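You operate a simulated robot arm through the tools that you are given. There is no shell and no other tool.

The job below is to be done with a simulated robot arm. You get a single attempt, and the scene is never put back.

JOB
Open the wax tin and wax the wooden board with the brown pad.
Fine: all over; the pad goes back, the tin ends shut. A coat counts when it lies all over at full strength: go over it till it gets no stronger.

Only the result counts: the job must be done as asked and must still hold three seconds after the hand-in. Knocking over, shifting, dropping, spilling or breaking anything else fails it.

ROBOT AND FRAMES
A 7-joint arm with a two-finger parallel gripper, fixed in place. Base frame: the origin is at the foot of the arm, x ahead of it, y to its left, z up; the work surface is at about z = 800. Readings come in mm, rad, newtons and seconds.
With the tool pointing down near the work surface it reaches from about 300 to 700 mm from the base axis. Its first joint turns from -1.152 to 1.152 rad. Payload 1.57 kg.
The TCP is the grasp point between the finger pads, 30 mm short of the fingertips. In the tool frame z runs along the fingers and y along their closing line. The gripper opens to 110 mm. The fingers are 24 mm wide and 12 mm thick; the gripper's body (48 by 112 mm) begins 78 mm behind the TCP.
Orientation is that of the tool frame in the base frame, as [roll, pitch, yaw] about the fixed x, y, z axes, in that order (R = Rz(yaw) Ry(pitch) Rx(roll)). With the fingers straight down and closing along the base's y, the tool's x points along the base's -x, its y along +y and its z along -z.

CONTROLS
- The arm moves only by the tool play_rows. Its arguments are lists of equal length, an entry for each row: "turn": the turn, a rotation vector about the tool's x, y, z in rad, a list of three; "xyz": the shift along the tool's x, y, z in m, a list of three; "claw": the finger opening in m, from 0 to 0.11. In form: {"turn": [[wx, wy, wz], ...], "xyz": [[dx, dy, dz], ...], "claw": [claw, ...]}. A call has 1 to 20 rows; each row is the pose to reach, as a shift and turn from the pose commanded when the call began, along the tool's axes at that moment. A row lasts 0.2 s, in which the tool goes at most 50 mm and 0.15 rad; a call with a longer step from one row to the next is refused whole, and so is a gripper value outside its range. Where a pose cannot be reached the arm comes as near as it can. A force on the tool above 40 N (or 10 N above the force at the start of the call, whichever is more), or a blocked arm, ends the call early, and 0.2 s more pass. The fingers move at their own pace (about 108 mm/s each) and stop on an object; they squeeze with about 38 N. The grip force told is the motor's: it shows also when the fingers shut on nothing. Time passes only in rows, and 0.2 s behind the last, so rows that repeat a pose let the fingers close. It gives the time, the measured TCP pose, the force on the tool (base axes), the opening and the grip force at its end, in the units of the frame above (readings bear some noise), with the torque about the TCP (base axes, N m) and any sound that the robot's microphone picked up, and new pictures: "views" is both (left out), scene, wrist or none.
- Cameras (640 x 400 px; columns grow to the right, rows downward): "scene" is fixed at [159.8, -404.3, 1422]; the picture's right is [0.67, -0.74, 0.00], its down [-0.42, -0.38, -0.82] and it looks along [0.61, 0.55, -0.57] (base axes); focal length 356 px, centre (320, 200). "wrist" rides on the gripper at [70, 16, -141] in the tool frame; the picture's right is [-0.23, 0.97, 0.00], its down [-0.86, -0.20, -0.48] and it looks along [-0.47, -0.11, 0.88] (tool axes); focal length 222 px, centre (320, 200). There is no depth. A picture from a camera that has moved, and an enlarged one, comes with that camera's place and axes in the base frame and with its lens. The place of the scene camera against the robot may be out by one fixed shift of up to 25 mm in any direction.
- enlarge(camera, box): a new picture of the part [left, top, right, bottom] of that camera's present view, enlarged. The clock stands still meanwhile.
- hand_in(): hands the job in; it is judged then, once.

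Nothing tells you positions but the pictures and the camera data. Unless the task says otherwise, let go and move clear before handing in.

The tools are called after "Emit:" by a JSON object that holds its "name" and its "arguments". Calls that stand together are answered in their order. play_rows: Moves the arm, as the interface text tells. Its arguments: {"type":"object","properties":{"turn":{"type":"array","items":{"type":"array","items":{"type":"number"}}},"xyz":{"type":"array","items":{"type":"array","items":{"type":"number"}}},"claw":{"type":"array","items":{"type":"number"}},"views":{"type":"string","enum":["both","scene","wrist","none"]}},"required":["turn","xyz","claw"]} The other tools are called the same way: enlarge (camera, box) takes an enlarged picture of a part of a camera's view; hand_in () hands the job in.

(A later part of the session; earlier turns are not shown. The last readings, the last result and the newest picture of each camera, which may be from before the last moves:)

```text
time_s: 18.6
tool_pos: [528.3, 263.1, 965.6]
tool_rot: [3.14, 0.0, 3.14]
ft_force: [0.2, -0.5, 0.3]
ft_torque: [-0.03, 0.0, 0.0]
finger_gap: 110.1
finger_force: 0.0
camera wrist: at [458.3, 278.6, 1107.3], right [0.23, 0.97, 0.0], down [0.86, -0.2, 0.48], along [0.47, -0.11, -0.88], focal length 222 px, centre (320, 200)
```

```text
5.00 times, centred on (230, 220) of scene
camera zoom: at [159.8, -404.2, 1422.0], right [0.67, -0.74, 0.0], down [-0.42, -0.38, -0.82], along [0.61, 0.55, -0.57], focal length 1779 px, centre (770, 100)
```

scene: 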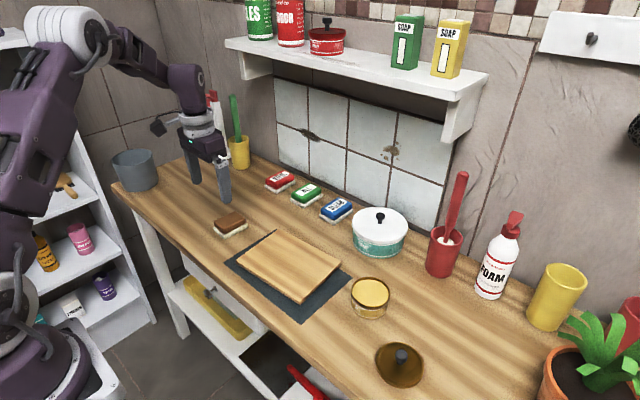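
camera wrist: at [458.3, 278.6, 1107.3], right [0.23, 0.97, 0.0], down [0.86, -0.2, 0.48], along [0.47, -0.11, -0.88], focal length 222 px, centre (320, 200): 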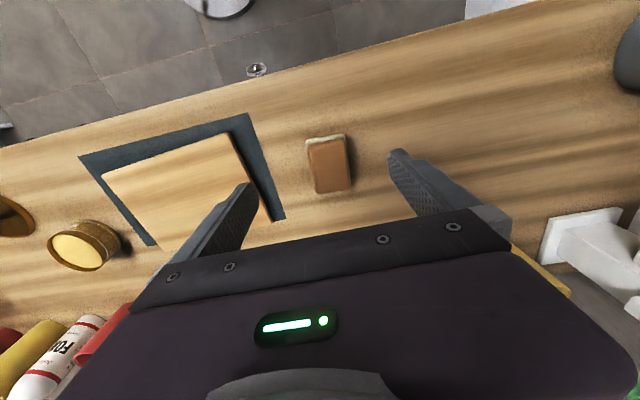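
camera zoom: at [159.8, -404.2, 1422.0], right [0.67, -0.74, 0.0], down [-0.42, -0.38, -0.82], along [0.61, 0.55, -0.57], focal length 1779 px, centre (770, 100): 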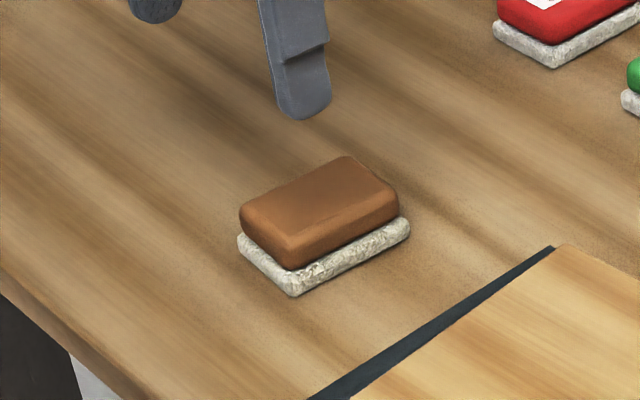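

The pad is about 47 mm wide and 69 mm long on top, turned about -6°, centre near (561, 268), brown block above a pale felt. I'll move above it with the gripper turned to match.

Emit:
{"name": "play_rows", "arguments": {"turn": [[0, 0, 0.03], [0, 0, 0.06], [0, 0, 0.09], [0, 0, 0.105]], "xyz": [[-0.01, 0.002, 0.015], [-0.02, 0.004, 0.035], [-0.03, 0.005, 0.05], [-0.032, 0.005, 0.06]], "claw": [0.09, 0.09, 0.09, 0.09]}}

Emit:
{"name": "enlarge", "arguments": {"camera": "wrist", "box": [220, 100, 420, 225]}}

Emit:
{"name": "enlarge", "arguments": {"camera": "scene", "box": [180, 180, 280, 260]}}

```text
time_s: 19.6
tool_pos: [561.4, 268.5, 905.2]
tool_rot: [-3.141, -0.002, 3.035]
ft_force: [0.4, 0.0, -0.8]
ft_torque: [0.01, 0.01, 0.01]
finger_gap: 89.8
finger_force: 0.0
camera wrist: at [492.2, 289.9, 1045.4], right [0.33, 0.94, 0.0], down [0.83, -0.29, 0.48], along [0.45, -0.16, -0.88], focal length 222 px, centre (320, 200)
```

scene: 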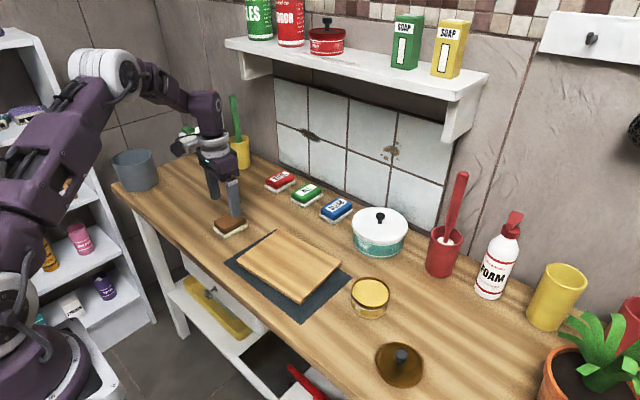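
wrist: 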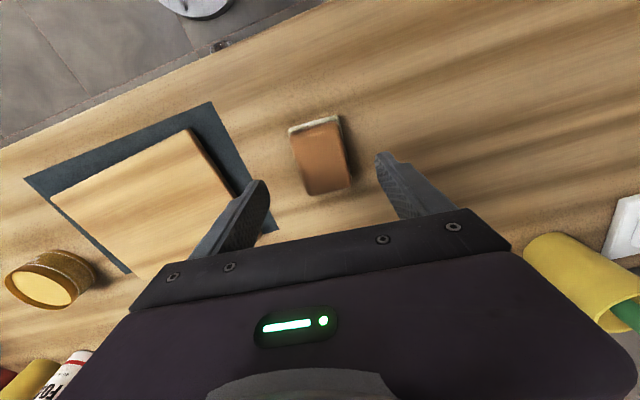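

```text
3.20 times, centred on (320, 162) of wrist
camera zoom: at [492.2, 289.9, 1045.4], right [0.33, 0.94, 0.0], down [0.83, -0.29, 0.48], along [0.45, -0.16, -0.88], focal length 711 px, centre (320, 320)
```

zoom: 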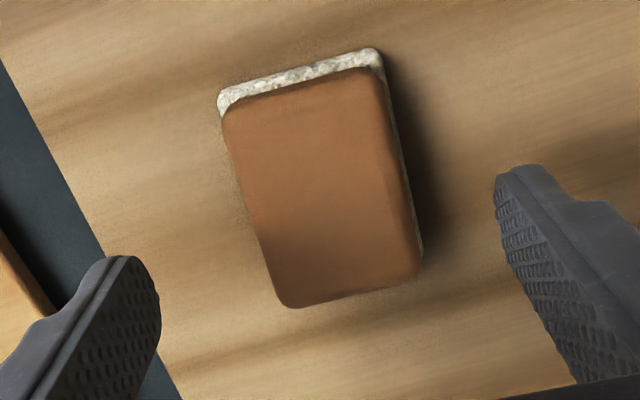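

```text
5.00 times, centred on (230, 220) of scene
camera zoom: at [159.8, -404.3, 1422.0], right [0.67, -0.74, 0.0], down [-0.42, -0.38, -0.82], along [0.61, 0.55, -0.57], focal length 1779 px, centre (770, 100)
```

zoom: 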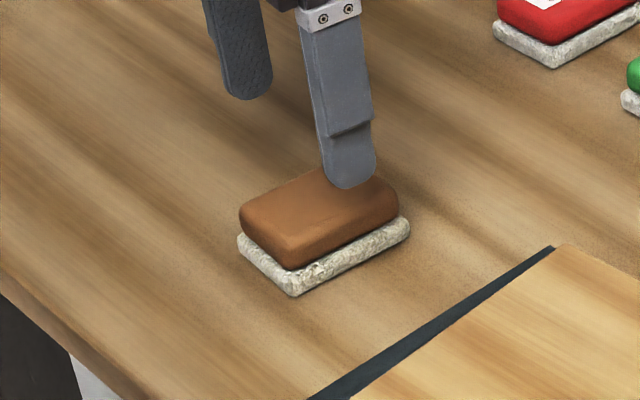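

The gripper is well aligned; the pad centre is ~2.7 mm along tool y. I'll shift and come down so the fingers straddle the brown block above the felt.

Emit:
{"name": "play_rows", "arguments": {"turn": [[0, 0, 0], [0, 0, 0], [0, 0, 0], [0, 0, 0], [0, 0, 0]], "xyz": [[0, 0.0027, 0.012], [0, 0.0027, 0.026], [0, 0.0027, 0.04], [0, 0.0027, 0.05], [0, 0.0027, 0.056]], "claw": [0.09, 0.09, 0.09, 0.08, 0.07]}}

Emit:
{"name": "enlarge", "arguments": {"camera": "wrist", "box": [220, 100, 420, 225]}}

Emit:
{"name": "enlarge", "arguments": {"camera": "scene", "box": [180, 180, 280, 260]}}

```text
time_s: 20.8
tool_pos: [561.1, 270.8, 848.5]
tool_rot: [-3.141, 0.0, 3.037]
ft_force: [-1.0, 0.2, 0.1]
ft_torque: [-0.02, -0.01, -0.02]
finger_gap: 70.0
finger_force: 0.1
camera wrist: at [492.5, 292.9, 990.1], right [0.33, 0.94, 0.0], down [0.83, -0.29, 0.48], along [0.45, -0.16, -0.88], focal length 222 px, centre (320, 200)
```

scene: 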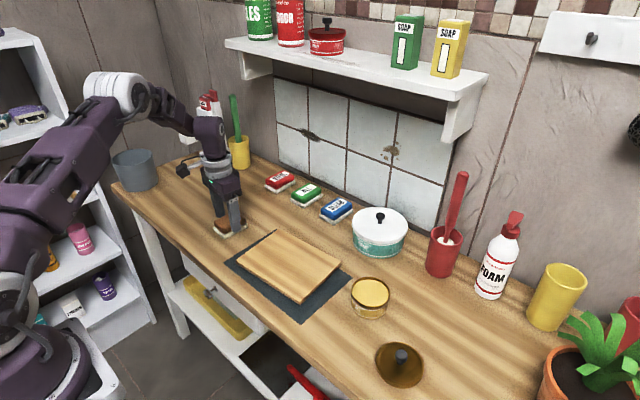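
wrist: 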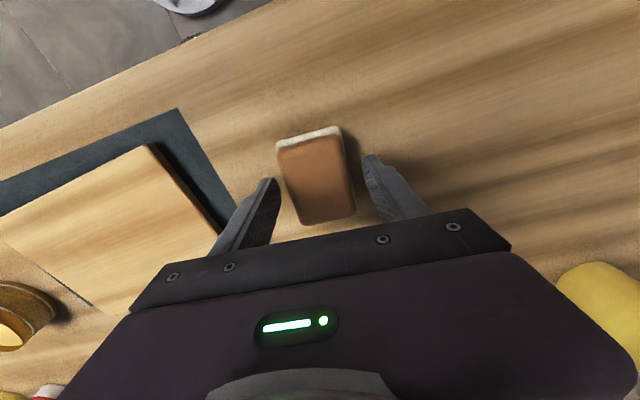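

```text
3.20 times, centred on (320, 162) of wrist
camera zoom: at [492.5, 292.9, 990.1], right [0.33, 0.94, 0.0], down [0.83, -0.29, 0.48], along [0.45, -0.16, -0.88], focal length 711 px, centre (320, 320)
```

zoom: 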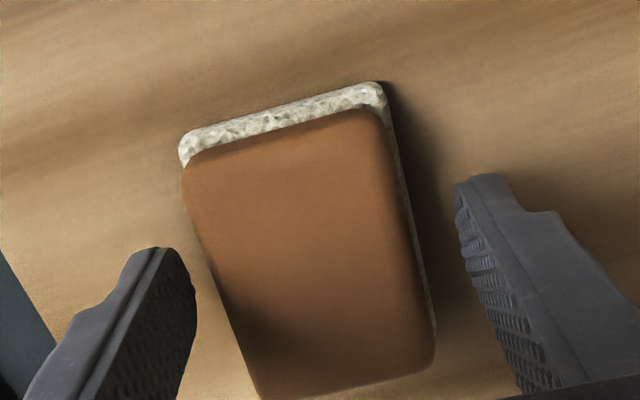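

```text
5.00 times, centred on (230, 220) of scene
camera zoom: at [159.8, -404.3, 1422.0], right [0.67, -0.74, 0.0], down [-0.42, -0.38, -0.82], along [0.61, 0.55, -0.57], focal length 1779 px, centre (770, 100)
```

zoom: 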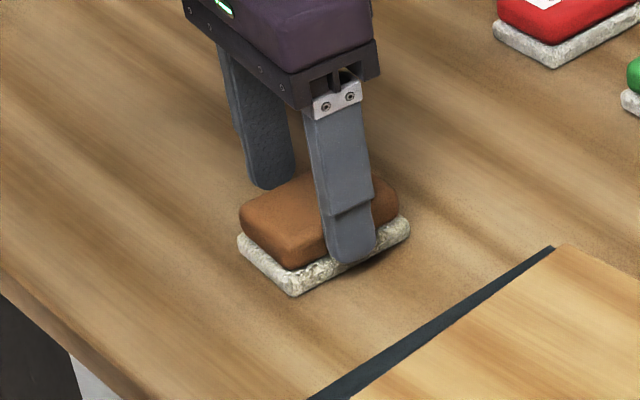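

The pad is centred between the fingers, with the tips just above the felt. I'll close on the brown block.

Emit:
{"name": "play_rows", "arguments": {"turn": [[0, 0, 0], [0, 0, 0], [0, 0, 0], [0, 0, 0]], "xyz": [[0, -0.0005, 0], [0, -0.0005, 0], [0, -0.0005, 0], [0, -0.0005, 0]], "claw": [0.055, 0.045, 0.03, 0.03]}}

Emit:
{"name": "enlarge", "arguments": {"camera": "wrist", "box": [220, 100, 420, 225]}}

Emit:
{"name": "enlarge", "arguments": {"camera": "scene", "box": [180, 180, 280, 260]}}

```text
time_s: 21.8
tool_pos: [562.1, 270.3, 849.3]
tool_rot: [3.141, -0.001, 3.037]
ft_force: [0.1, 0.2, 0.3]
ft_torque: [0.0, 0.02, 0.0]
finger_gap: 50.2
finger_force: 37.8
camera wrist: at [492.5, 292.0, 990.2], right [0.33, 0.94, 0.0], down [0.83, -0.29, 0.48], along [0.45, -0.16, -0.88], focal length 222 px, centre (320, 200)
```

scene: 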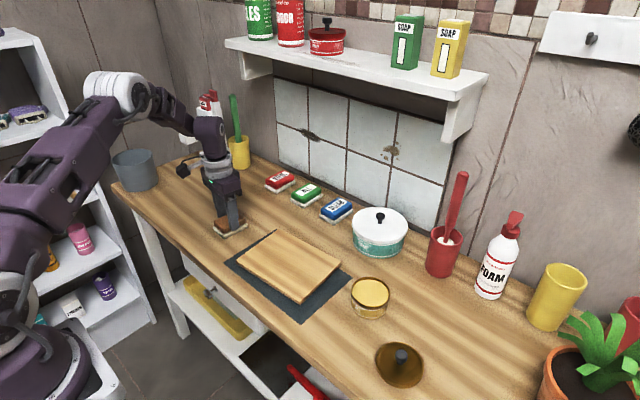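
wrist: 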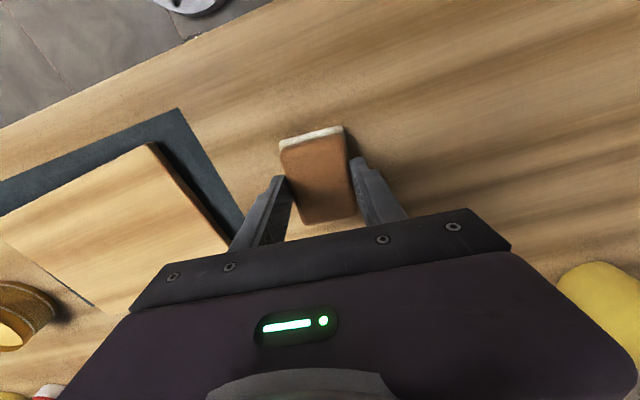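

```text
3.20 times, centred on (320, 162) of wrist
camera zoom: at [492.5, 292.0, 990.2], right [0.33, 0.94, 0.0], down [0.83, -0.29, 0.48], along [0.45, -0.16, -0.88], focal length 711 px, centre (320, 320)
```

zoom: 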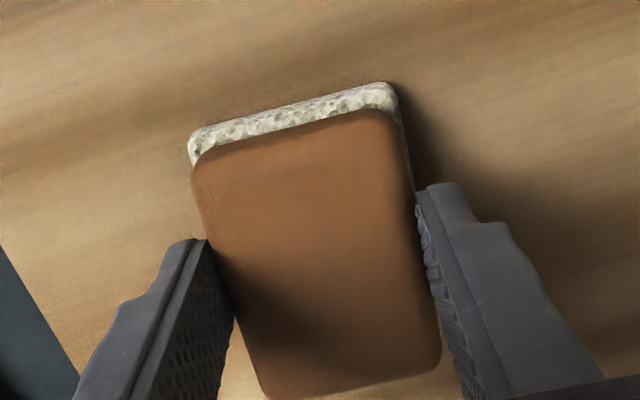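

```text
5.00 times, centred on (230, 220) of scene
camera zoom: at [159.8, -404.3, 1422.0], right [0.67, -0.74, 0.0], down [-0.42, -0.38, -0.82], along [0.61, 0.55, -0.57], focal length 1779 px, centre (770, 100)
```

zoom: 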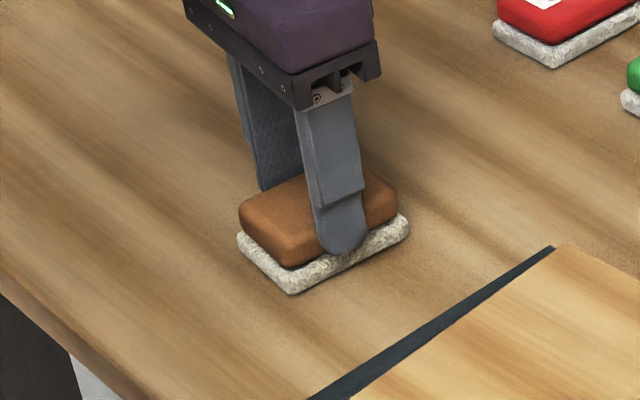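

The pad is held (gap 50 mm, 38 N) and hasn't shifted. I'll lift it straight up, noting this home pose for its return, and square the gripper.

Emit:
{"name": "play_rows", "arguments": {"turn": [[0, 0, 0], [0, 0, 0], [0, 0, 0], [0, 0, -0.04], [0, 0, -0.08], [0, 0, -0.105]], "xyz": [[0, 0, -0.006], [0, 0, -0.015], [0, 0, -0.035], [0, 0, -0.055], [0, 0, -0.07], [0, 0, -0.08]], "claw": [0.03, 0.03, 0.03, 0.03, 0.03, 0.03]}}

Emit:
{"name": "enlarge", "arguments": {"camera": "scene", "box": [160, 150, 320, 260]}}

Emit:
{"name": "enlarge", "arguments": {"camera": "wrist", "box": [0, 60, 340, 270]}}

```text
time_s: 23.2
tool_pos: [561.6, 269.1, 928.8]
tool_rot: [3.142, -0.001, -3.14]
ft_force: [-0.5, -0.1, 0.0]
ft_torque: [0.0, -0.01, 0.02]
finger_gap: 49.7
finger_force: 38.5
camera wrist: at [490.7, 285.3, 1070.3], right [0.23, 0.97, 0.0], down [0.86, -0.2, 0.48], along [0.47, -0.11, -0.88], focal length 222 px, centre (320, 200)
```

scene: 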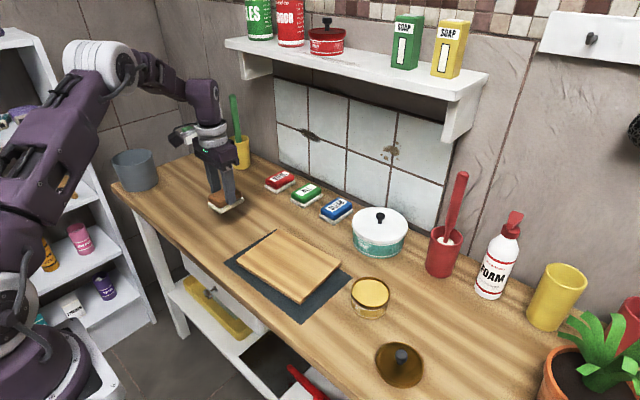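
wrist: 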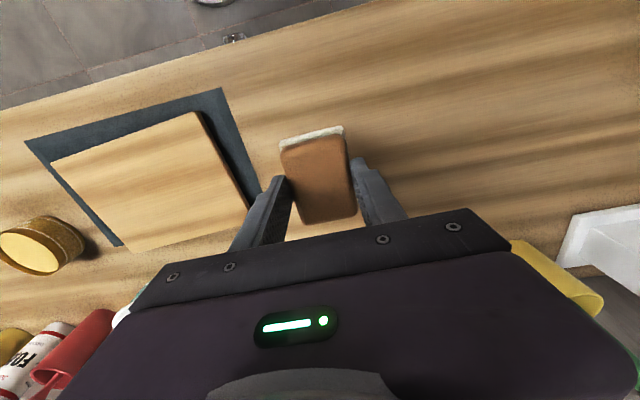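

```text
3.64 times, centred on (240, 205) of scene
camera zoom: at [159.8, -404.3, 1422.0], right [0.67, -0.74, 0.0], down [-0.42, -0.38, -0.82], along [0.61, 0.55, -0.57], focal length 1294 px, centre (611, 182)
```

zoom: 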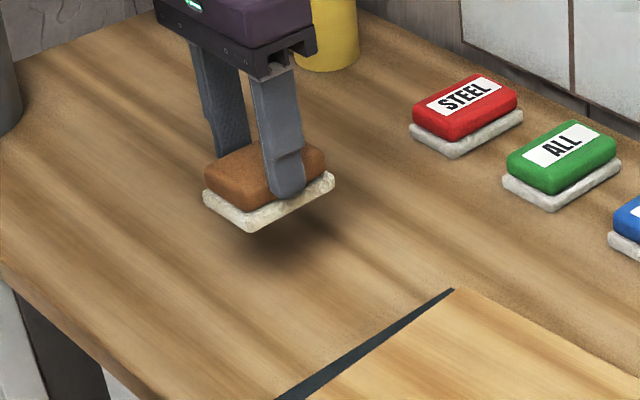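

```text
1.88 times, centred on (170, 165) of wrist
camera zoom: at [490.7, 285.3, 1070.3], right [0.23, 0.97, 0.0], down [0.86, -0.2, 0.48], along [0.47, -0.11, -0.88], focal length 418 px, centre (602, 266)
```

zoom: 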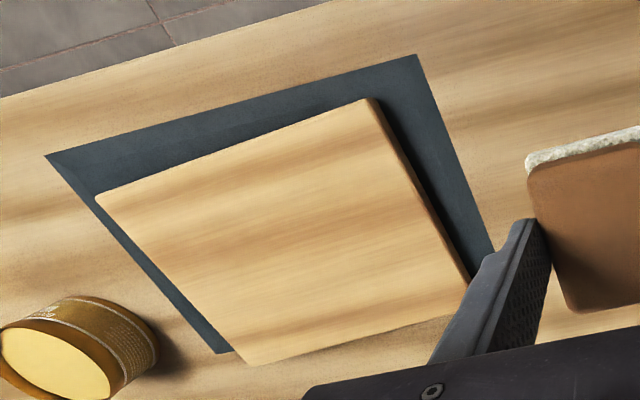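

Pad is in hand; the board measures about 196 × 147 mm, centred near (569, 54), turned ~+3.5°, top at z≈816. Now I'll carry the pad over to above the tin.

Emit:
{"name": "play_rows", "arguments": {"turn": [[0, 0, 0], [0, 0, 0], [0, 0, 0], [0, 0, 0], [0, 0, 0], [0, 0, 0], [0, 0, 0], [0, 0, 0], [0, 0, 0], [0, 0, 0], [0, 0, 0], [0, 0, 0]], "xyz": [[-0.003, -0.03, 0], [-0.007, -0.07, 0], [-0.011, -0.11, 0], [-0.015, -0.15, 0], [-0.019, -0.19, 0], [-0.023, -0.23, 0], [-0.027, -0.27, 0], [-0.031, -0.31, 0], [-0.035, -0.35, 0], [-0.039, -0.385, 0], [-0.0415, -0.41, 0], [-0.0423, -0.4202, 0]], "claw": [0.03, 0.03, 0.03, 0.03, 0.03, 0.03, 0.03, 0.03, 0.03, 0.03, 0.03, 0.03]}}

Emit:
{"name": "enlarge", "arguments": {"camera": "scene", "box": [320, 220, 440, 340]}}

Emit:
{"name": "enlarge", "arguments": {"camera": "wrist", "box": [220, 80, 420, 225]}}

```text
time_s: 25.8
tool_pos: [602.7, -150.1, 929.3]
tool_rot: [-3.141, 0.001, -3.14]
ft_force: [-0.4, -0.1, -0.6]
ft_torque: [0.01, 0.02, 0.0]
finger_gap: 49.6
finger_force: 37.9
camera wrist: at [532.5, -135.0, 1071.4], right [0.23, 0.97, 0.0], down [0.86, -0.2, 0.48], along [0.47, -0.11, -0.88], focal length 222 px, centre (320, 200)
```

scene: 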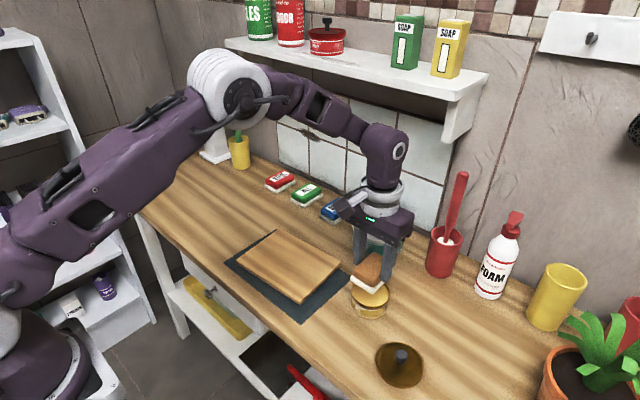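
wrist: 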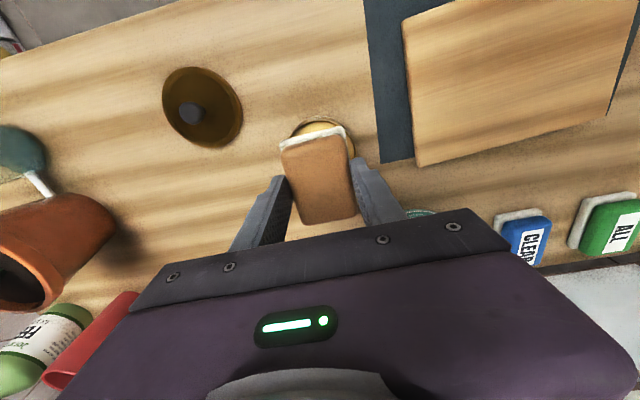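

```text
3.33 times, centred on (380, 280) of scene
camera zoom: at [159.8, -404.3, 1422.0], right [0.67, -0.74, 0.0], down [-0.42, -0.38, -0.82], along [0.61, 0.55, -0.57], focal length 1186 px, centre (120, -67)
```

zoom: 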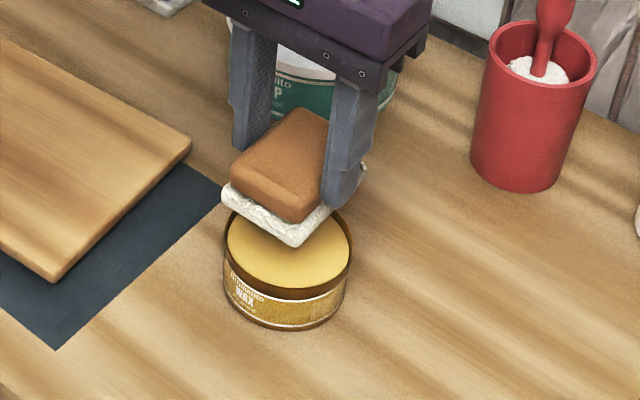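

```text
2.76 times, centred on (320, 152) of wrist
camera zoom: at [532.5, -135.0, 1071.4], right [0.23, 0.97, 0.0], down [0.86, -0.2, 0.48], along [0.47, -0.11, -0.88], focal length 613 px, centre (320, 331)
```

zoom: 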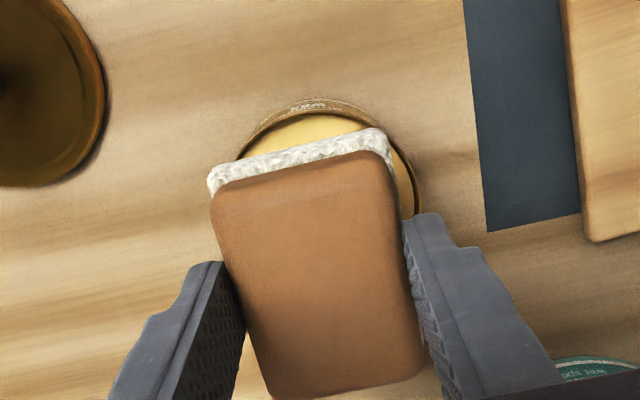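

The pad is centred over the tin. I'll lower it flat, slowly, watching for contact force.

Emit:
{"name": "play_rows", "arguments": {"turn": [[0, 0, 0], [0, 0, 0], [0, 0, 0], [0, 0, 0]], "xyz": [[0.001, -0.001, 0.01], [0.001, -0.001, 0.02], [0.001, -0.001, 0.026], [0.001, -0.001, 0.03]], "claw": [0.03, 0.03, 0.03, 0.03], "views": "none"}}

Emit:
{"name": "enlarge", "arguments": {"camera": "scene", "box": [320, 220, 440, 340]}}

Emit:
{"name": "enlarge", "arguments": {"camera": "wrist", "box": [220, 80, 420, 225]}}

```text
time_s: 26.8
tool_pos: [602.1, -150.1, 899.0]
tool_rot: [3.141, 0.001, -3.142]
ft_force: [0.8, 0.3, -0.5]
ft_torque: [0.01, -0.01, 0.01]
finger_gap: 49.6
finger_force: 38.0
```

```text
3.33 times, centred on (380, 280) of scene
camera zoom: at [159.8, -404.3, 1422.0], right [0.67, -0.74, 0.0], down [-0.42, -0.38, -0.82], along [0.61, 0.55, -0.57], focal length 1186 px, centre (120, -67)
```

zoom: 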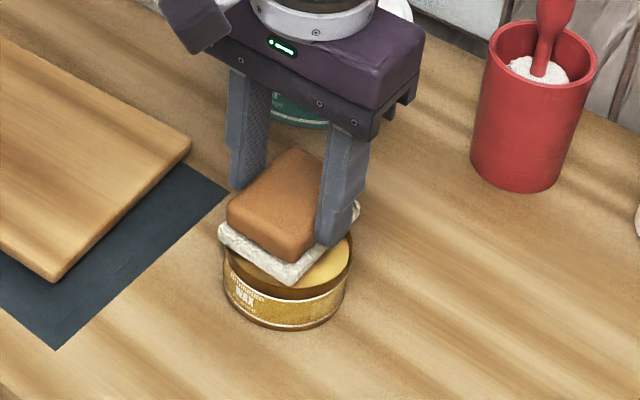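

```text
2.76 times, centred on (320, 152) of wrist
camera zoom: at [531.2, -135.5, 1040.3], right [0.23, 0.97, 0.0], down [0.86, -0.2, 0.48], along [0.47, -0.11, -0.88], focal length 613 px, centre (320, 331)
```

zoom: 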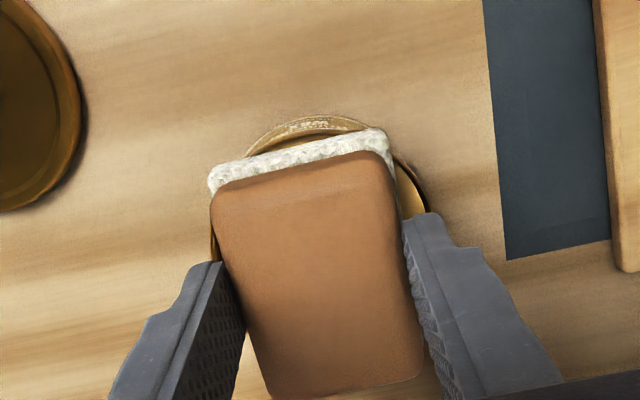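

Emit:
{"name": "play_rows", "arguments": {"turn": [[0, 0, 0], [0, 0, 0], [0, 0, 0], [0, 0, 0]], "xyz": [[0, 0, 0.0015], [0, 0, 0.003], [0, 0, 0.0045], [0, 0, 0.006]], "claw": [0.03, 0.03, 0.03, 0.03], "views": "none"}}

Emit:
{"name": "enlarge", "arguments": {"camera": "scene", "box": [340, 240, 420, 340]}}

```text
time_s: 27.8
tool_pos: [603.2, -150.7, 894.4]
tool_rot: [-3.14, 0.001, -3.141]
ft_force: [0.3, -0.5, 0.4]
ft_torque: [0.01, -0.03, -0.03]
finger_gap: 49.8
finger_force: 38.1
```

```text
4.00 times, centred on (380, 290) of scene
camera zoom: at [159.8, -404.3, 1422.0], right [0.67, -0.74, 0.0], down [-0.42, -0.38, -0.82], along [0.61, 0.55, -0.57], focal length 1423 px, centre (80, -160)
```

zoom: 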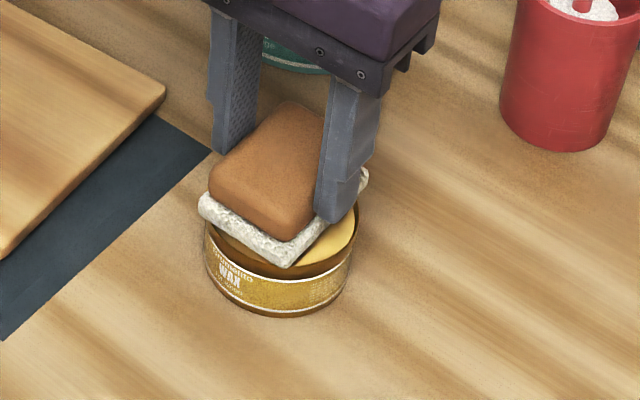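

Emit:
{"name": "play_rows", "arguments": {"turn": [[0, 0, 0], [0, 0, 0], [0, 0, 0], [0, 0, 0]], "xyz": [[0, 0, 0.001], [0, 0, 0.002], [0, 0, 0.003], [0, 0, 0.004]], "claw": [0.03, 0.03, 0.03, 0.03], "views": "none"}}

Emit:
{"name": "enlarge", "arguments": {"camera": "scene", "box": [340, 240, 420, 340]}}

```text
time_s: 28.8
tool_pos: [602.8, -150.4, 888.8]
tool_rot: [3.142, 0.0, 3.14]
ft_force: [0.3, -0.6, -0.8]
ft_torque: [0.01, 0.0, 0.02]
finger_gap: 49.7
finger_force: 37.7
```

```text
4.00 times, centred on (380, 290) of scene
camera zoom: at [159.8, -404.3, 1422.0], right [0.67, -0.74, 0.0], down [-0.42, -0.38, -0.82], along [0.61, 0.55, -0.57], focal length 1423 px, centre (80, -160)
```

zoom: 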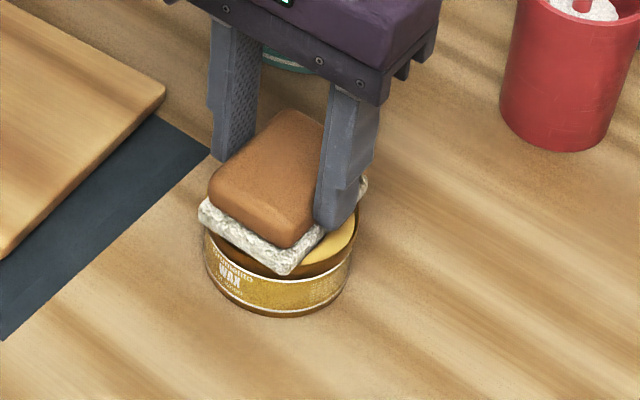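

Emit:
{"name": "play_rows", "arguments": {"turn": [[0, 0, 0], [0, 0, 0], [0, 0, 0], [0, 0, 0]], "xyz": [[0, 0, 0.001], [0, 0, 0.002], [0, 0, 0.003], [0, 0, 0.004]], "claw": [0.03, 0.03, 0.03, 0.03], "views": "none"}}

Emit:
{"name": "enlarge", "arguments": {"camera": "scene", "box": [340, 240, 420, 340]}}

Emit:
{"name": "enlarge", "arguments": {"camera": "wrist", "box": [220, 80, 420, 225]}}

```text
time_s: 29.8
tool_pos: [602.8, -151.4, 886.4]
tool_rot: [-3.14, 0.002, -3.141]
ft_force: [0.3, -0.7, -1.3]
ft_torque: [0.0, -0.04, 0.01]
finger_gap: 49.7
finger_force: 38.8
```

```text
4.00 times, centred on (380, 290) of scene
camera zoom: at [159.8, -404.3, 1422.0], right [0.67, -0.74, 0.0], down [-0.42, -0.38, -0.82], along [0.61, 0.55, -0.57], focal length 1423 px, centre (80, -160)
```

zoom: 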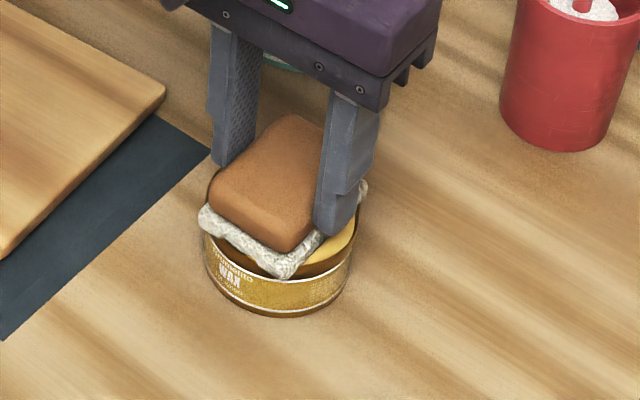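

```text
2.76 times, centred on (320, 152) of wrist
camera zoom: at [532.1, -136.1, 1026.8], right [0.23, 0.97, 0.0], down [0.86, -0.2, 0.48], along [0.47, -0.11, -0.88], focal length 613 px, centre (320, 331)
```

zoom: 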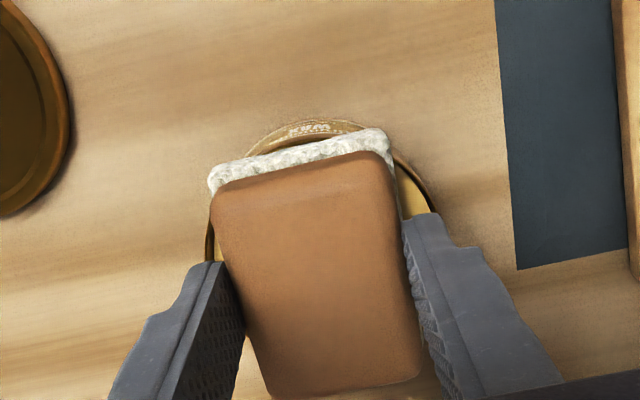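

Emit:
{"name": "play_rows", "arguments": {"turn": [[0, 0, 0], [0, 0, 0], [0, 0, 0]], "xyz": [[0, 0, 0.001], [0, 0, 0.002], [0, 0, 0.003]], "claw": [0.03, 0.03, 0.03], "views": "none"}}

Emit:
{"name": "enlarge", "arguments": {"camera": "scene", "box": [350, 260, 410, 320]}}

```text
time_s: 30.6
tool_pos: [604.0, -151.4, 883.6]
tool_rot: [-3.139, 0.001, -3.141]
ft_force: [-5.2, 1.0, 26.2]
ft_torque: [-0.29, 0.19, -0.04]
finger_gap: 49.8
finger_force: 37.7
```

```text
6.67 times, centred on (380, 290) of scene
camera zoom: at [159.2, -404.1, 1422.1], right [0.67, -0.74, 0.0], down [-0.42, -0.38, -0.82], along [0.61, 0.55, -0.57], focal length 2372 px, centre (-80, -400)
```

zoom: 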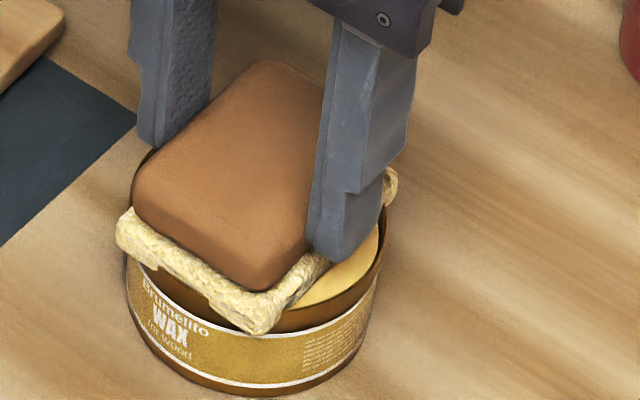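

The felt has visibly taken up wax (turned yellow) with 26 N on the tin. I'll lift straight up and check the tin stayed put.

Emit:
{"name": "play_rows", "arguments": {"turn": [[0, 0, 0], [0, 0, 0], [0, 0, 0], [0, 0, 0], [0, 0, 0], [0, 0, 0]], "xyz": [[0, 0, 0.0], [0, 0, -0.003], [0, 0, -0.01], [0, 0, -0.02], [0, 0, -0.035], [0, 0, -0.047]], "claw": [0.03, 0.03, 0.03, 0.03, 0.03, 0.03]}}

Emit:
{"name": "enlarge", "arguments": {"camera": "scene", "box": [320, 220, 440, 340]}}

Emit:
{"name": "enlarge", "arguments": {"camera": "wrist", "box": [220, 80, 420, 225]}}

```text
time_s: 32.0
tool_pos: [602.4, -149.9, 929.4]
tool_rot: [-3.141, 0.0, 3.142]
ft_force: [0.0, 0.6, 0.5]
ft_torque: [0.01, -0.01, 0.0]
finger_gap: 49.8
finger_force: 38.3
camera wrist: at [532.1, -134.7, 1070.2], right [0.23, 0.97, 0.0], down [0.85, -0.2, 0.48], along [0.47, -0.11, -0.88], focal length 222 px, centre (320, 200)
```

scene: 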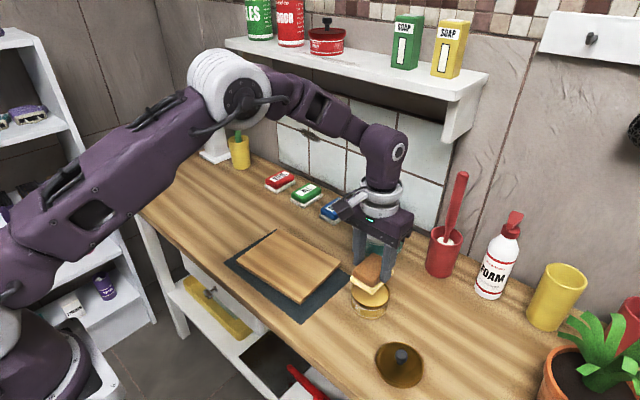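
wrist: 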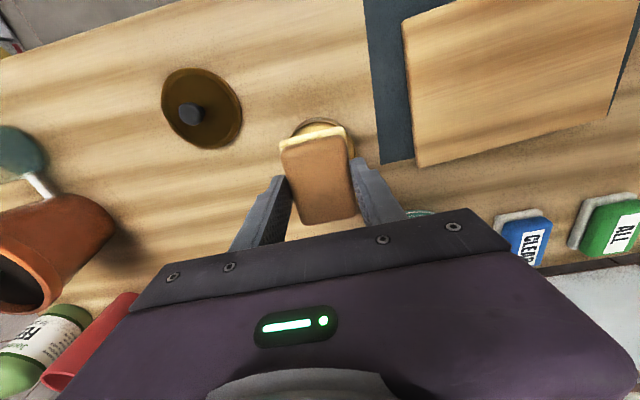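

```text
3.33 times, centred on (380, 280) of scene
camera zoom: at [159.8, -404.3, 1422.0], right [0.67, -0.74, 0.0], down [-0.42, -0.38, -0.82], along [0.61, 0.55, -0.57], focal length 1186 px, centre (120, -67)
```

zoom: 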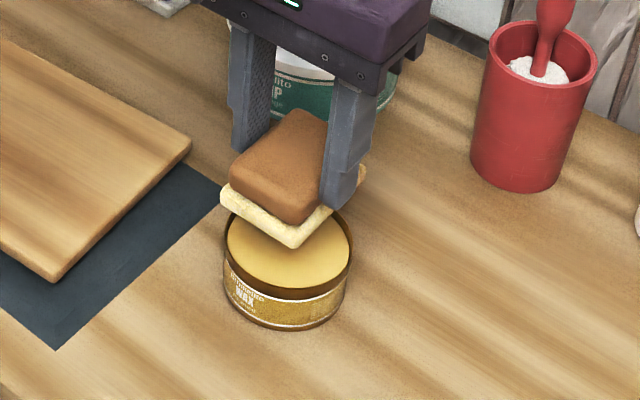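

```text
2.76 times, centred on (320, 152) of wrist
camera zoom: at [532.1, -134.7, 1070.2], right [0.23, 0.97, 0.0], down [0.85, -0.2, 0.48], along [0.47, -0.11, -0.88], focal length 613 px, centre (320, 331)
```

zoom: 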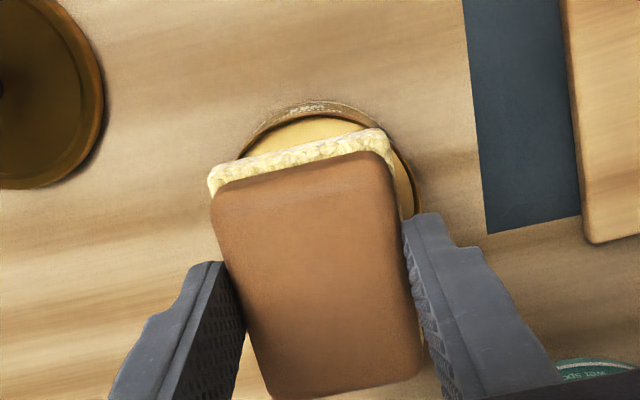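

The pad is loaded and the tin hasn't moved. Now I'll carry the pad over the near-tin part of the board, aligning it with the board's slight rotation, and hover just above.

Emit:
{"name": "play_rows", "arguments": {"turn": [[0, 0, 0], [0, 0, -0.02], [0, 0, -0.05], [0, 0, -0.068], [0, 0, -0.068], [0, 0, -0.068], [0, 0, -0.068]], "xyz": [[0.006, 0.03, 0], [0.014, 0.07, 0], [0.022, 0.11, 0], [0.0294, 0.1451, 0], [0.0294, 0.1451, 0.025], [0.0294, 0.1451, 0.045], [0.0294, 0.1451, 0.052]], "claw": [0.03, 0.03, 0.03, 0.03, 0.03, 0.03, 0.03]}}

Emit:
{"name": "enlarge", "arguments": {"camera": "scene", "box": [215, 190, 375, 330]}}

Emit:
{"name": "enlarge", "arguments": {"camera": "wrist", "box": [200, 60, 520, 260]}}

```text
time_s: 33.6
tool_pos: [574.9, -4.1, 877.8]
tool_rot: [-3.141, -0.001, -3.073]
ft_force: [0.6, -0.5, -0.4]
ft_torque: [0.0, 0.05, 0.0]
finger_gap: 49.4
finger_force: 37.9
camera wrist: at [503.6, 6.3, 1017.7], right [0.16, 0.99, 0.0], down [0.87, -0.14, 0.48], along [0.47, -0.08, -0.88], focal length 222 px, centre (320, 200)
```

scene: 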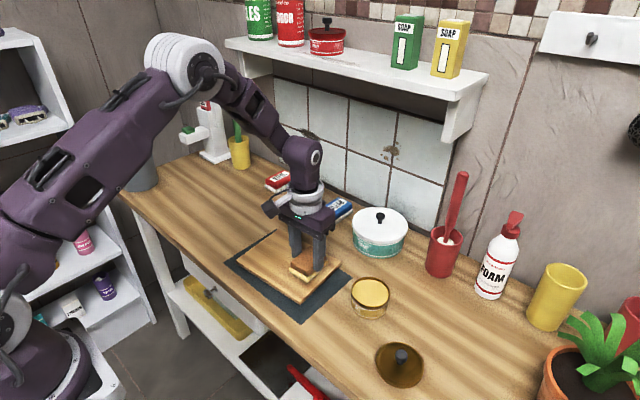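
wrist: 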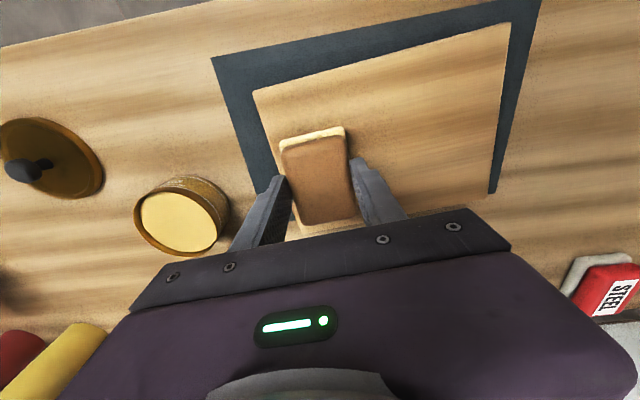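

```text
2.86 times, centred on (295, 260) of scene
camera zoom: at [159.8, -404.3, 1422.0], right [0.67, -0.74, 0.0], down [-0.42, -0.38, -0.82], along [0.61, 0.55, -0.57], focal length 1016 px, centre (391, 29)
```

zoom: 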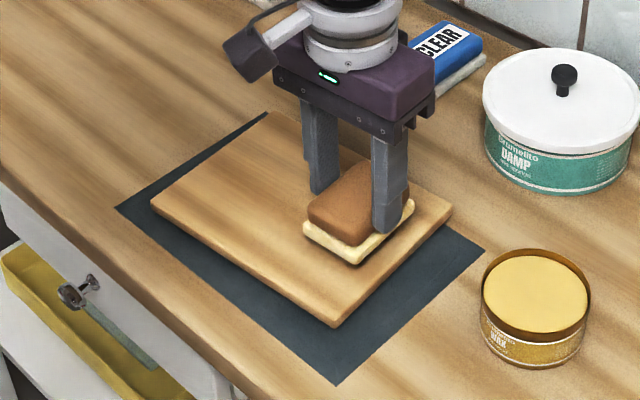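

```text
2.00 times, centred on (360, 160) of wrist
camera zoom: at [503.6, 6.3, 1017.7], right [0.16, 0.99, 0.0], down [0.87, -0.14, 0.48], along [0.47, -0.08, -0.88], focal length 444 px, centre (240, 280)
```

zoom: 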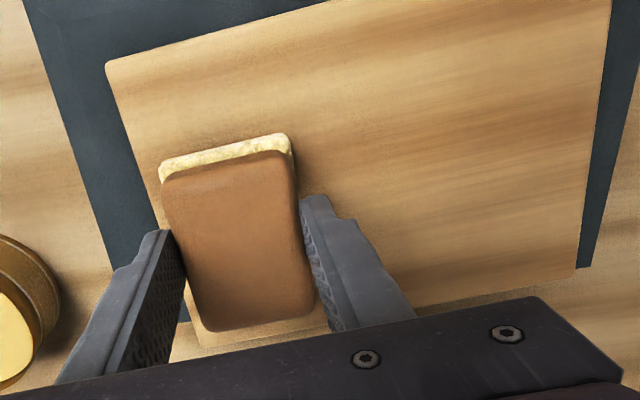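

The hovering pad lies aligned, ~60 mm from the board's centre as planned. I'll lower gently to find contact.

Emit:
{"name": "play_rows", "arguments": {"turn": [[0, 0, 0], [0, 0, 0], [0, 0, 0], [0, 0, 0]], "xyz": [[0, 0, 0.003], [0, 0, 0.006], [0, 0, 0.008], [0, 0, 0.009]], "claw": [0.03, 0.03, 0.03, 0.03], "views": "none"}}

Emit:
{"name": "enlarge", "arguments": {"camera": "scene", "box": [255, 220, 355, 310]}}

```text
time_s: 34.6
tool_pos: [573.3, -6.3, 868.1]
tool_rot: [3.14, 0.0, -3.073]
ft_force: [-0.3, 0.3, 0.1]
ft_torque: [-0.02, 0.03, 0.02]
finger_gap: 49.8
finger_force: 37.6
```

```text
4.44 times, centred on (305, 265) of scene
camera zoom: at [159.8, -404.3, 1422.0], right [0.67, -0.74, 0.0], down [-0.42, -0.38, -0.82], along [0.61, 0.55, -0.57], focal length 1581 px, centre (387, -89)
```

zoom: 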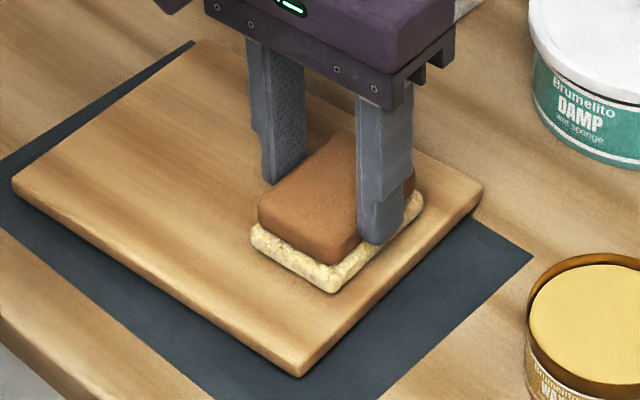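

Emit:
{"name": "play_rows", "arguments": {"turn": [[0, 0, 0], [0, 0, 0], [0, 0, 0]], "xyz": [[0, 0, 0.001], [0, 0, 0.002], [0, 0, 0.003]], "claw": [0.03, 0.03, 0.03], "views": "none"}}

Emit:
{"name": "enlarge", "arguments": {"camera": "scene", "box": [255, 220, 355, 310]}}

```text
time_s: 35.4
tool_pos: [573.6, -5.3, 867.2]
tool_rot: [-3.14, 0.001, -3.074]
ft_force: [-3.9, -2.4, 22.0]
ft_torque: [0.02, 0.26, -0.02]
finger_gap: 49.6
finger_force: 37.3
```

```text
4.44 times, centred on (305, 265) of scene
camera zoom: at [159.3, -404.3, 1422.0], right [0.67, -0.74, 0.0], down [-0.42, -0.38, -0.82], along [0.61, 0.55, -0.57], focal length 1581 px, centre (387, -89)
```

zoom: 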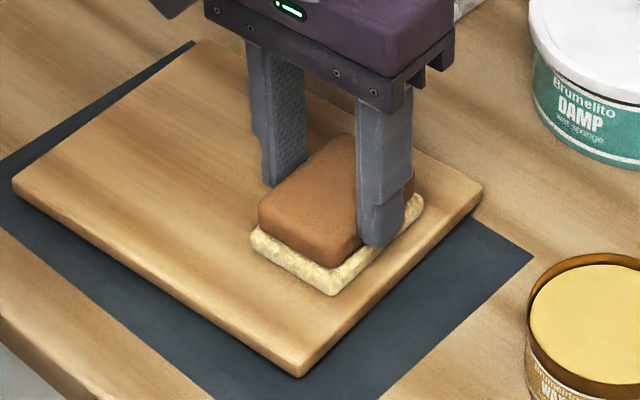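

Contact confirmed at z≈867 (22 N). I'll ease to roughly 13 N and do one stroke along the board's length at its middle to see how the coat shows.

Emit:
{"name": "play_rows", "arguments": {"turn": [[0, 0, 0], [0, 0, 0], [0, 0, 0], [0, 0, 0], [0, 0, 0], [0, 0, 0], [0, 0, 0], [0, 0, 0], [0, 0, 0], [0, 0, 0]], "xyz": [[0, 0, -0.0008], [0, -0.008, -0.0008], [0, -0.016, -0.0008], [0, 0.004, -0.0008], [0, 0.024, -0.0008], [0, 0.044, -0.0008], [0, 0.064, -0.0008], [0, 0.084, -0.0008], [0, 0.104, -0.0008], [0, 0.12, -0.0008]], "claw": [0.03, 0.03, 0.03, 0.03, 0.03, 0.03, 0.03, 0.03, 0.03, 0.03]}}

Emit:
{"name": "enlarge", "arguments": {"camera": "scene", "box": [215, 200, 355, 320]}}

Emit:
{"name": "enlarge", "arguments": {"camera": "wrist", "box": [40, 40, 440, 290]}}

```text
time_s: 37.6
tool_pos: [565.0, 113.3, 867.5]
tool_rot: [-3.139, 0.002, -3.074]
ft_force: [2.0, -12.1, 25.3]
ft_torque: [-0.46, 0.03, 0.04]
finger_gap: 49.7
finger_force: 38.2
camera wrist: at [492.8, 123.8, 1007.4], right [0.16, 0.99, 0.0], down [0.87, -0.14, 0.48], along [0.47, -0.08, -0.88], focal length 222 px, centre (320, 200)
```

scene: 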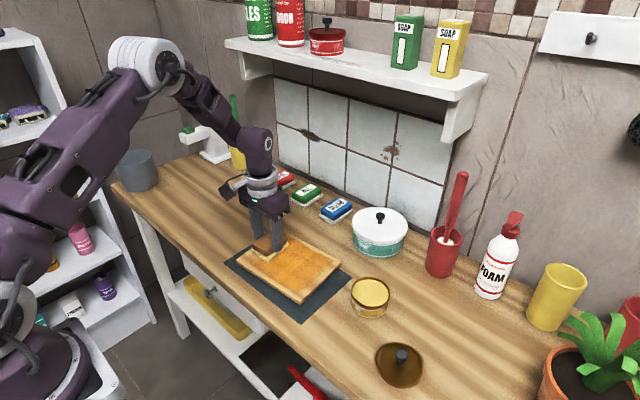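
wrist: 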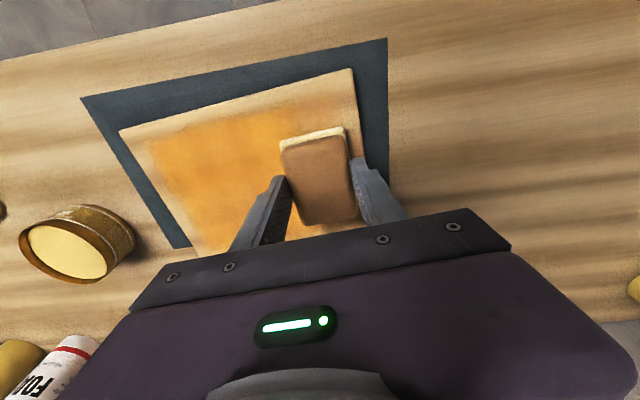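

```text
3.33 times, centred on (285, 260) of scene
camera zoom: at [159.3, -404.7, 1421.9], right [0.67, -0.74, 0.0], down [-0.42, -0.38, -0.82], along [0.61, 0.55, -0.57], focal length 1186 px, centre (437, 0)
```

zoom: 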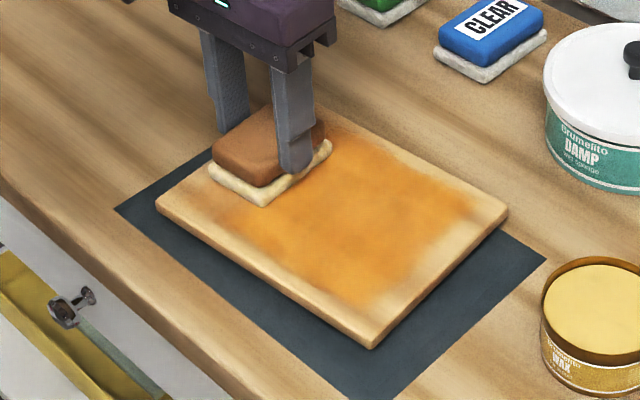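

```text
1.60 times, centred on (240, 165) of wrist
camera zoom: at [492.8, 123.8, 1007.4], right [0.16, 0.99, 0.0], down [0.87, -0.14, 0.48], along [0.47, -0.08, -0.88], focal length 355 px, centre (448, 256)
```

zoom: 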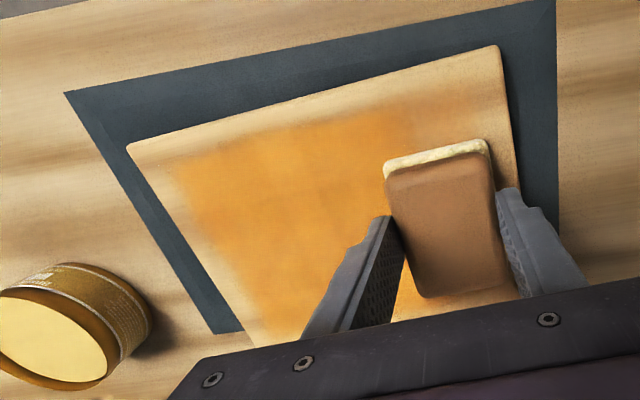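

The coat shows clearly as orange, so the rubbing works and the board stays put. I'll go on with strokes along the front (low-x) side, slightly overhanging the ends.

Emit:
{"name": "play_rows", "arguments": {"turn": [[0, 0, 0], [0, 0, 0], [0, 0, 0], [0, 0, 0], [0, 0, 0], [0, 0, 0], [0, 0, 0], [0, 0, 0], [0, 0, 0], [0, 0, 0], [0, 0, 0], [0, 0, 0], [0, 0, 0], [0, 0, 0], [0, 0, 0], [0, 0, 0]], "xyz": [[0, 0.01, -0.0006], [0, 0.02, -0.0006], [0.015, 0.02, -0.0006], [0.03, 0.02, -0.0006], [0.042, 0.02, -0.0006], [0.042, 0.005, -0.0006], [0.042, -0.015, -0.0005], [0.042, -0.035, -0.0005], [0.042, -0.055, -0.0004], [0.042, -0.075, -0.0004], [0.042, -0.095, -0.0003], [0.042, -0.115, -0.0002], [0.042, -0.13, -0.0001], [0.042, -0.14, 0], [0.03, -0.14, 0], [0.015, -0.14, 0]], "claw": [0.03, 0.03, 0.03, 0.03, 0.03, 0.03, 0.03, 0.03, 0.03, 0.03, 0.03, 0.03, 0.03, 0.03, 0.03, 0.03]}}

Emit:
{"name": "enlarge", "arguments": {"camera": "scene", "box": [215, 200, 355, 320]}}

Emit:
{"name": "enlarge", "arguments": {"camera": "wrist", "box": [220, 40, 620, 290]}}

```text
time_s: 41.0
tool_pos: [559.7, -26.7, 867.2]
tool_rot: [3.142, 0.001, -3.075]
ft_force: [-1.0, 0.5, -0.4]
ft_torque: [0.02, 0.01, -0.01]
finger_gap: 49.7
finger_force: 38.0
camera wrist: at [488.7, -16.9, 1007.9], right [0.16, 0.99, 0.0], down [0.87, -0.14, 0.48], along [0.47, -0.08, -0.88], focal length 222 px, centre (320, 200)
```

scene: 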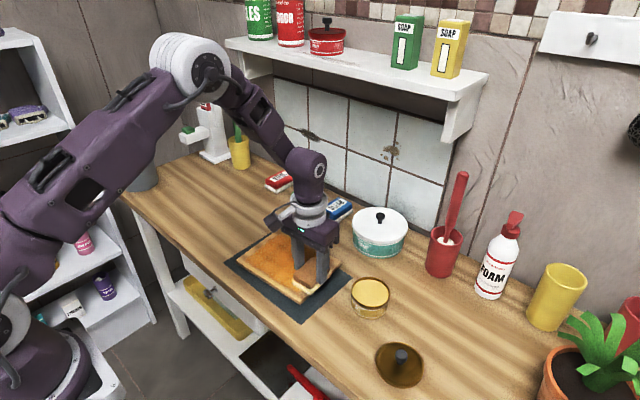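
wrist: 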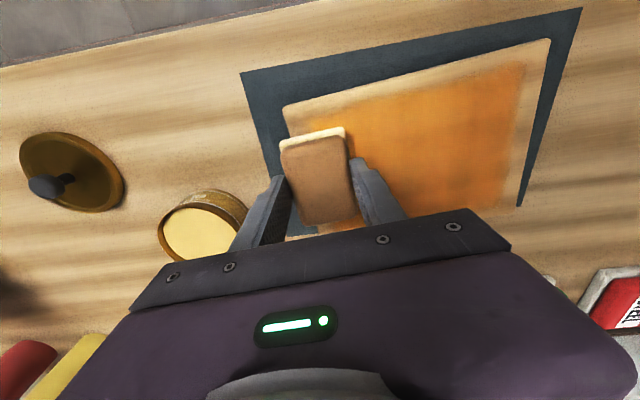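

```text
3.33 times, centred on (285, 260) of scene
camera zoom: at [159.8, -404.3, 1422.0], right [0.67, -0.74, 0.0], down [-0.42, -0.38, -0.82], along [0.61, 0.55, -0.57], focal length 1186 px, centre (437, 0)
```

zoom: 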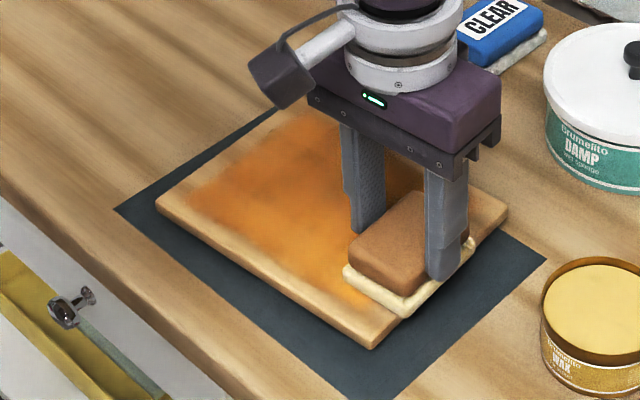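

```text
1.60 times, centred on (420, 165) of wrist
camera zoom: at [488.7, -16.9, 1007.9], right [0.16, 0.99, 0.0], down [0.87, -0.14, 0.48], along [0.47, -0.08, -0.88], focal length 355 px, centre (160, 256)
```

zoom: 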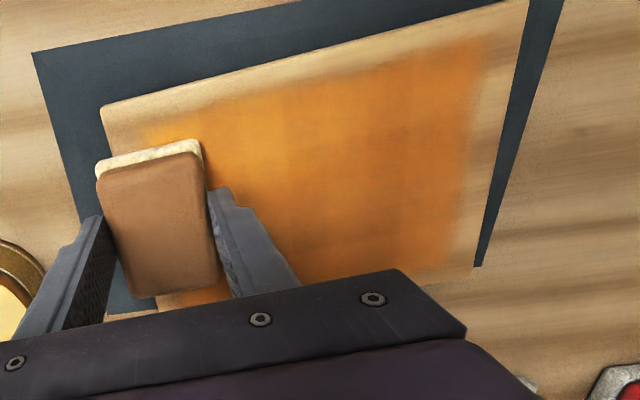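

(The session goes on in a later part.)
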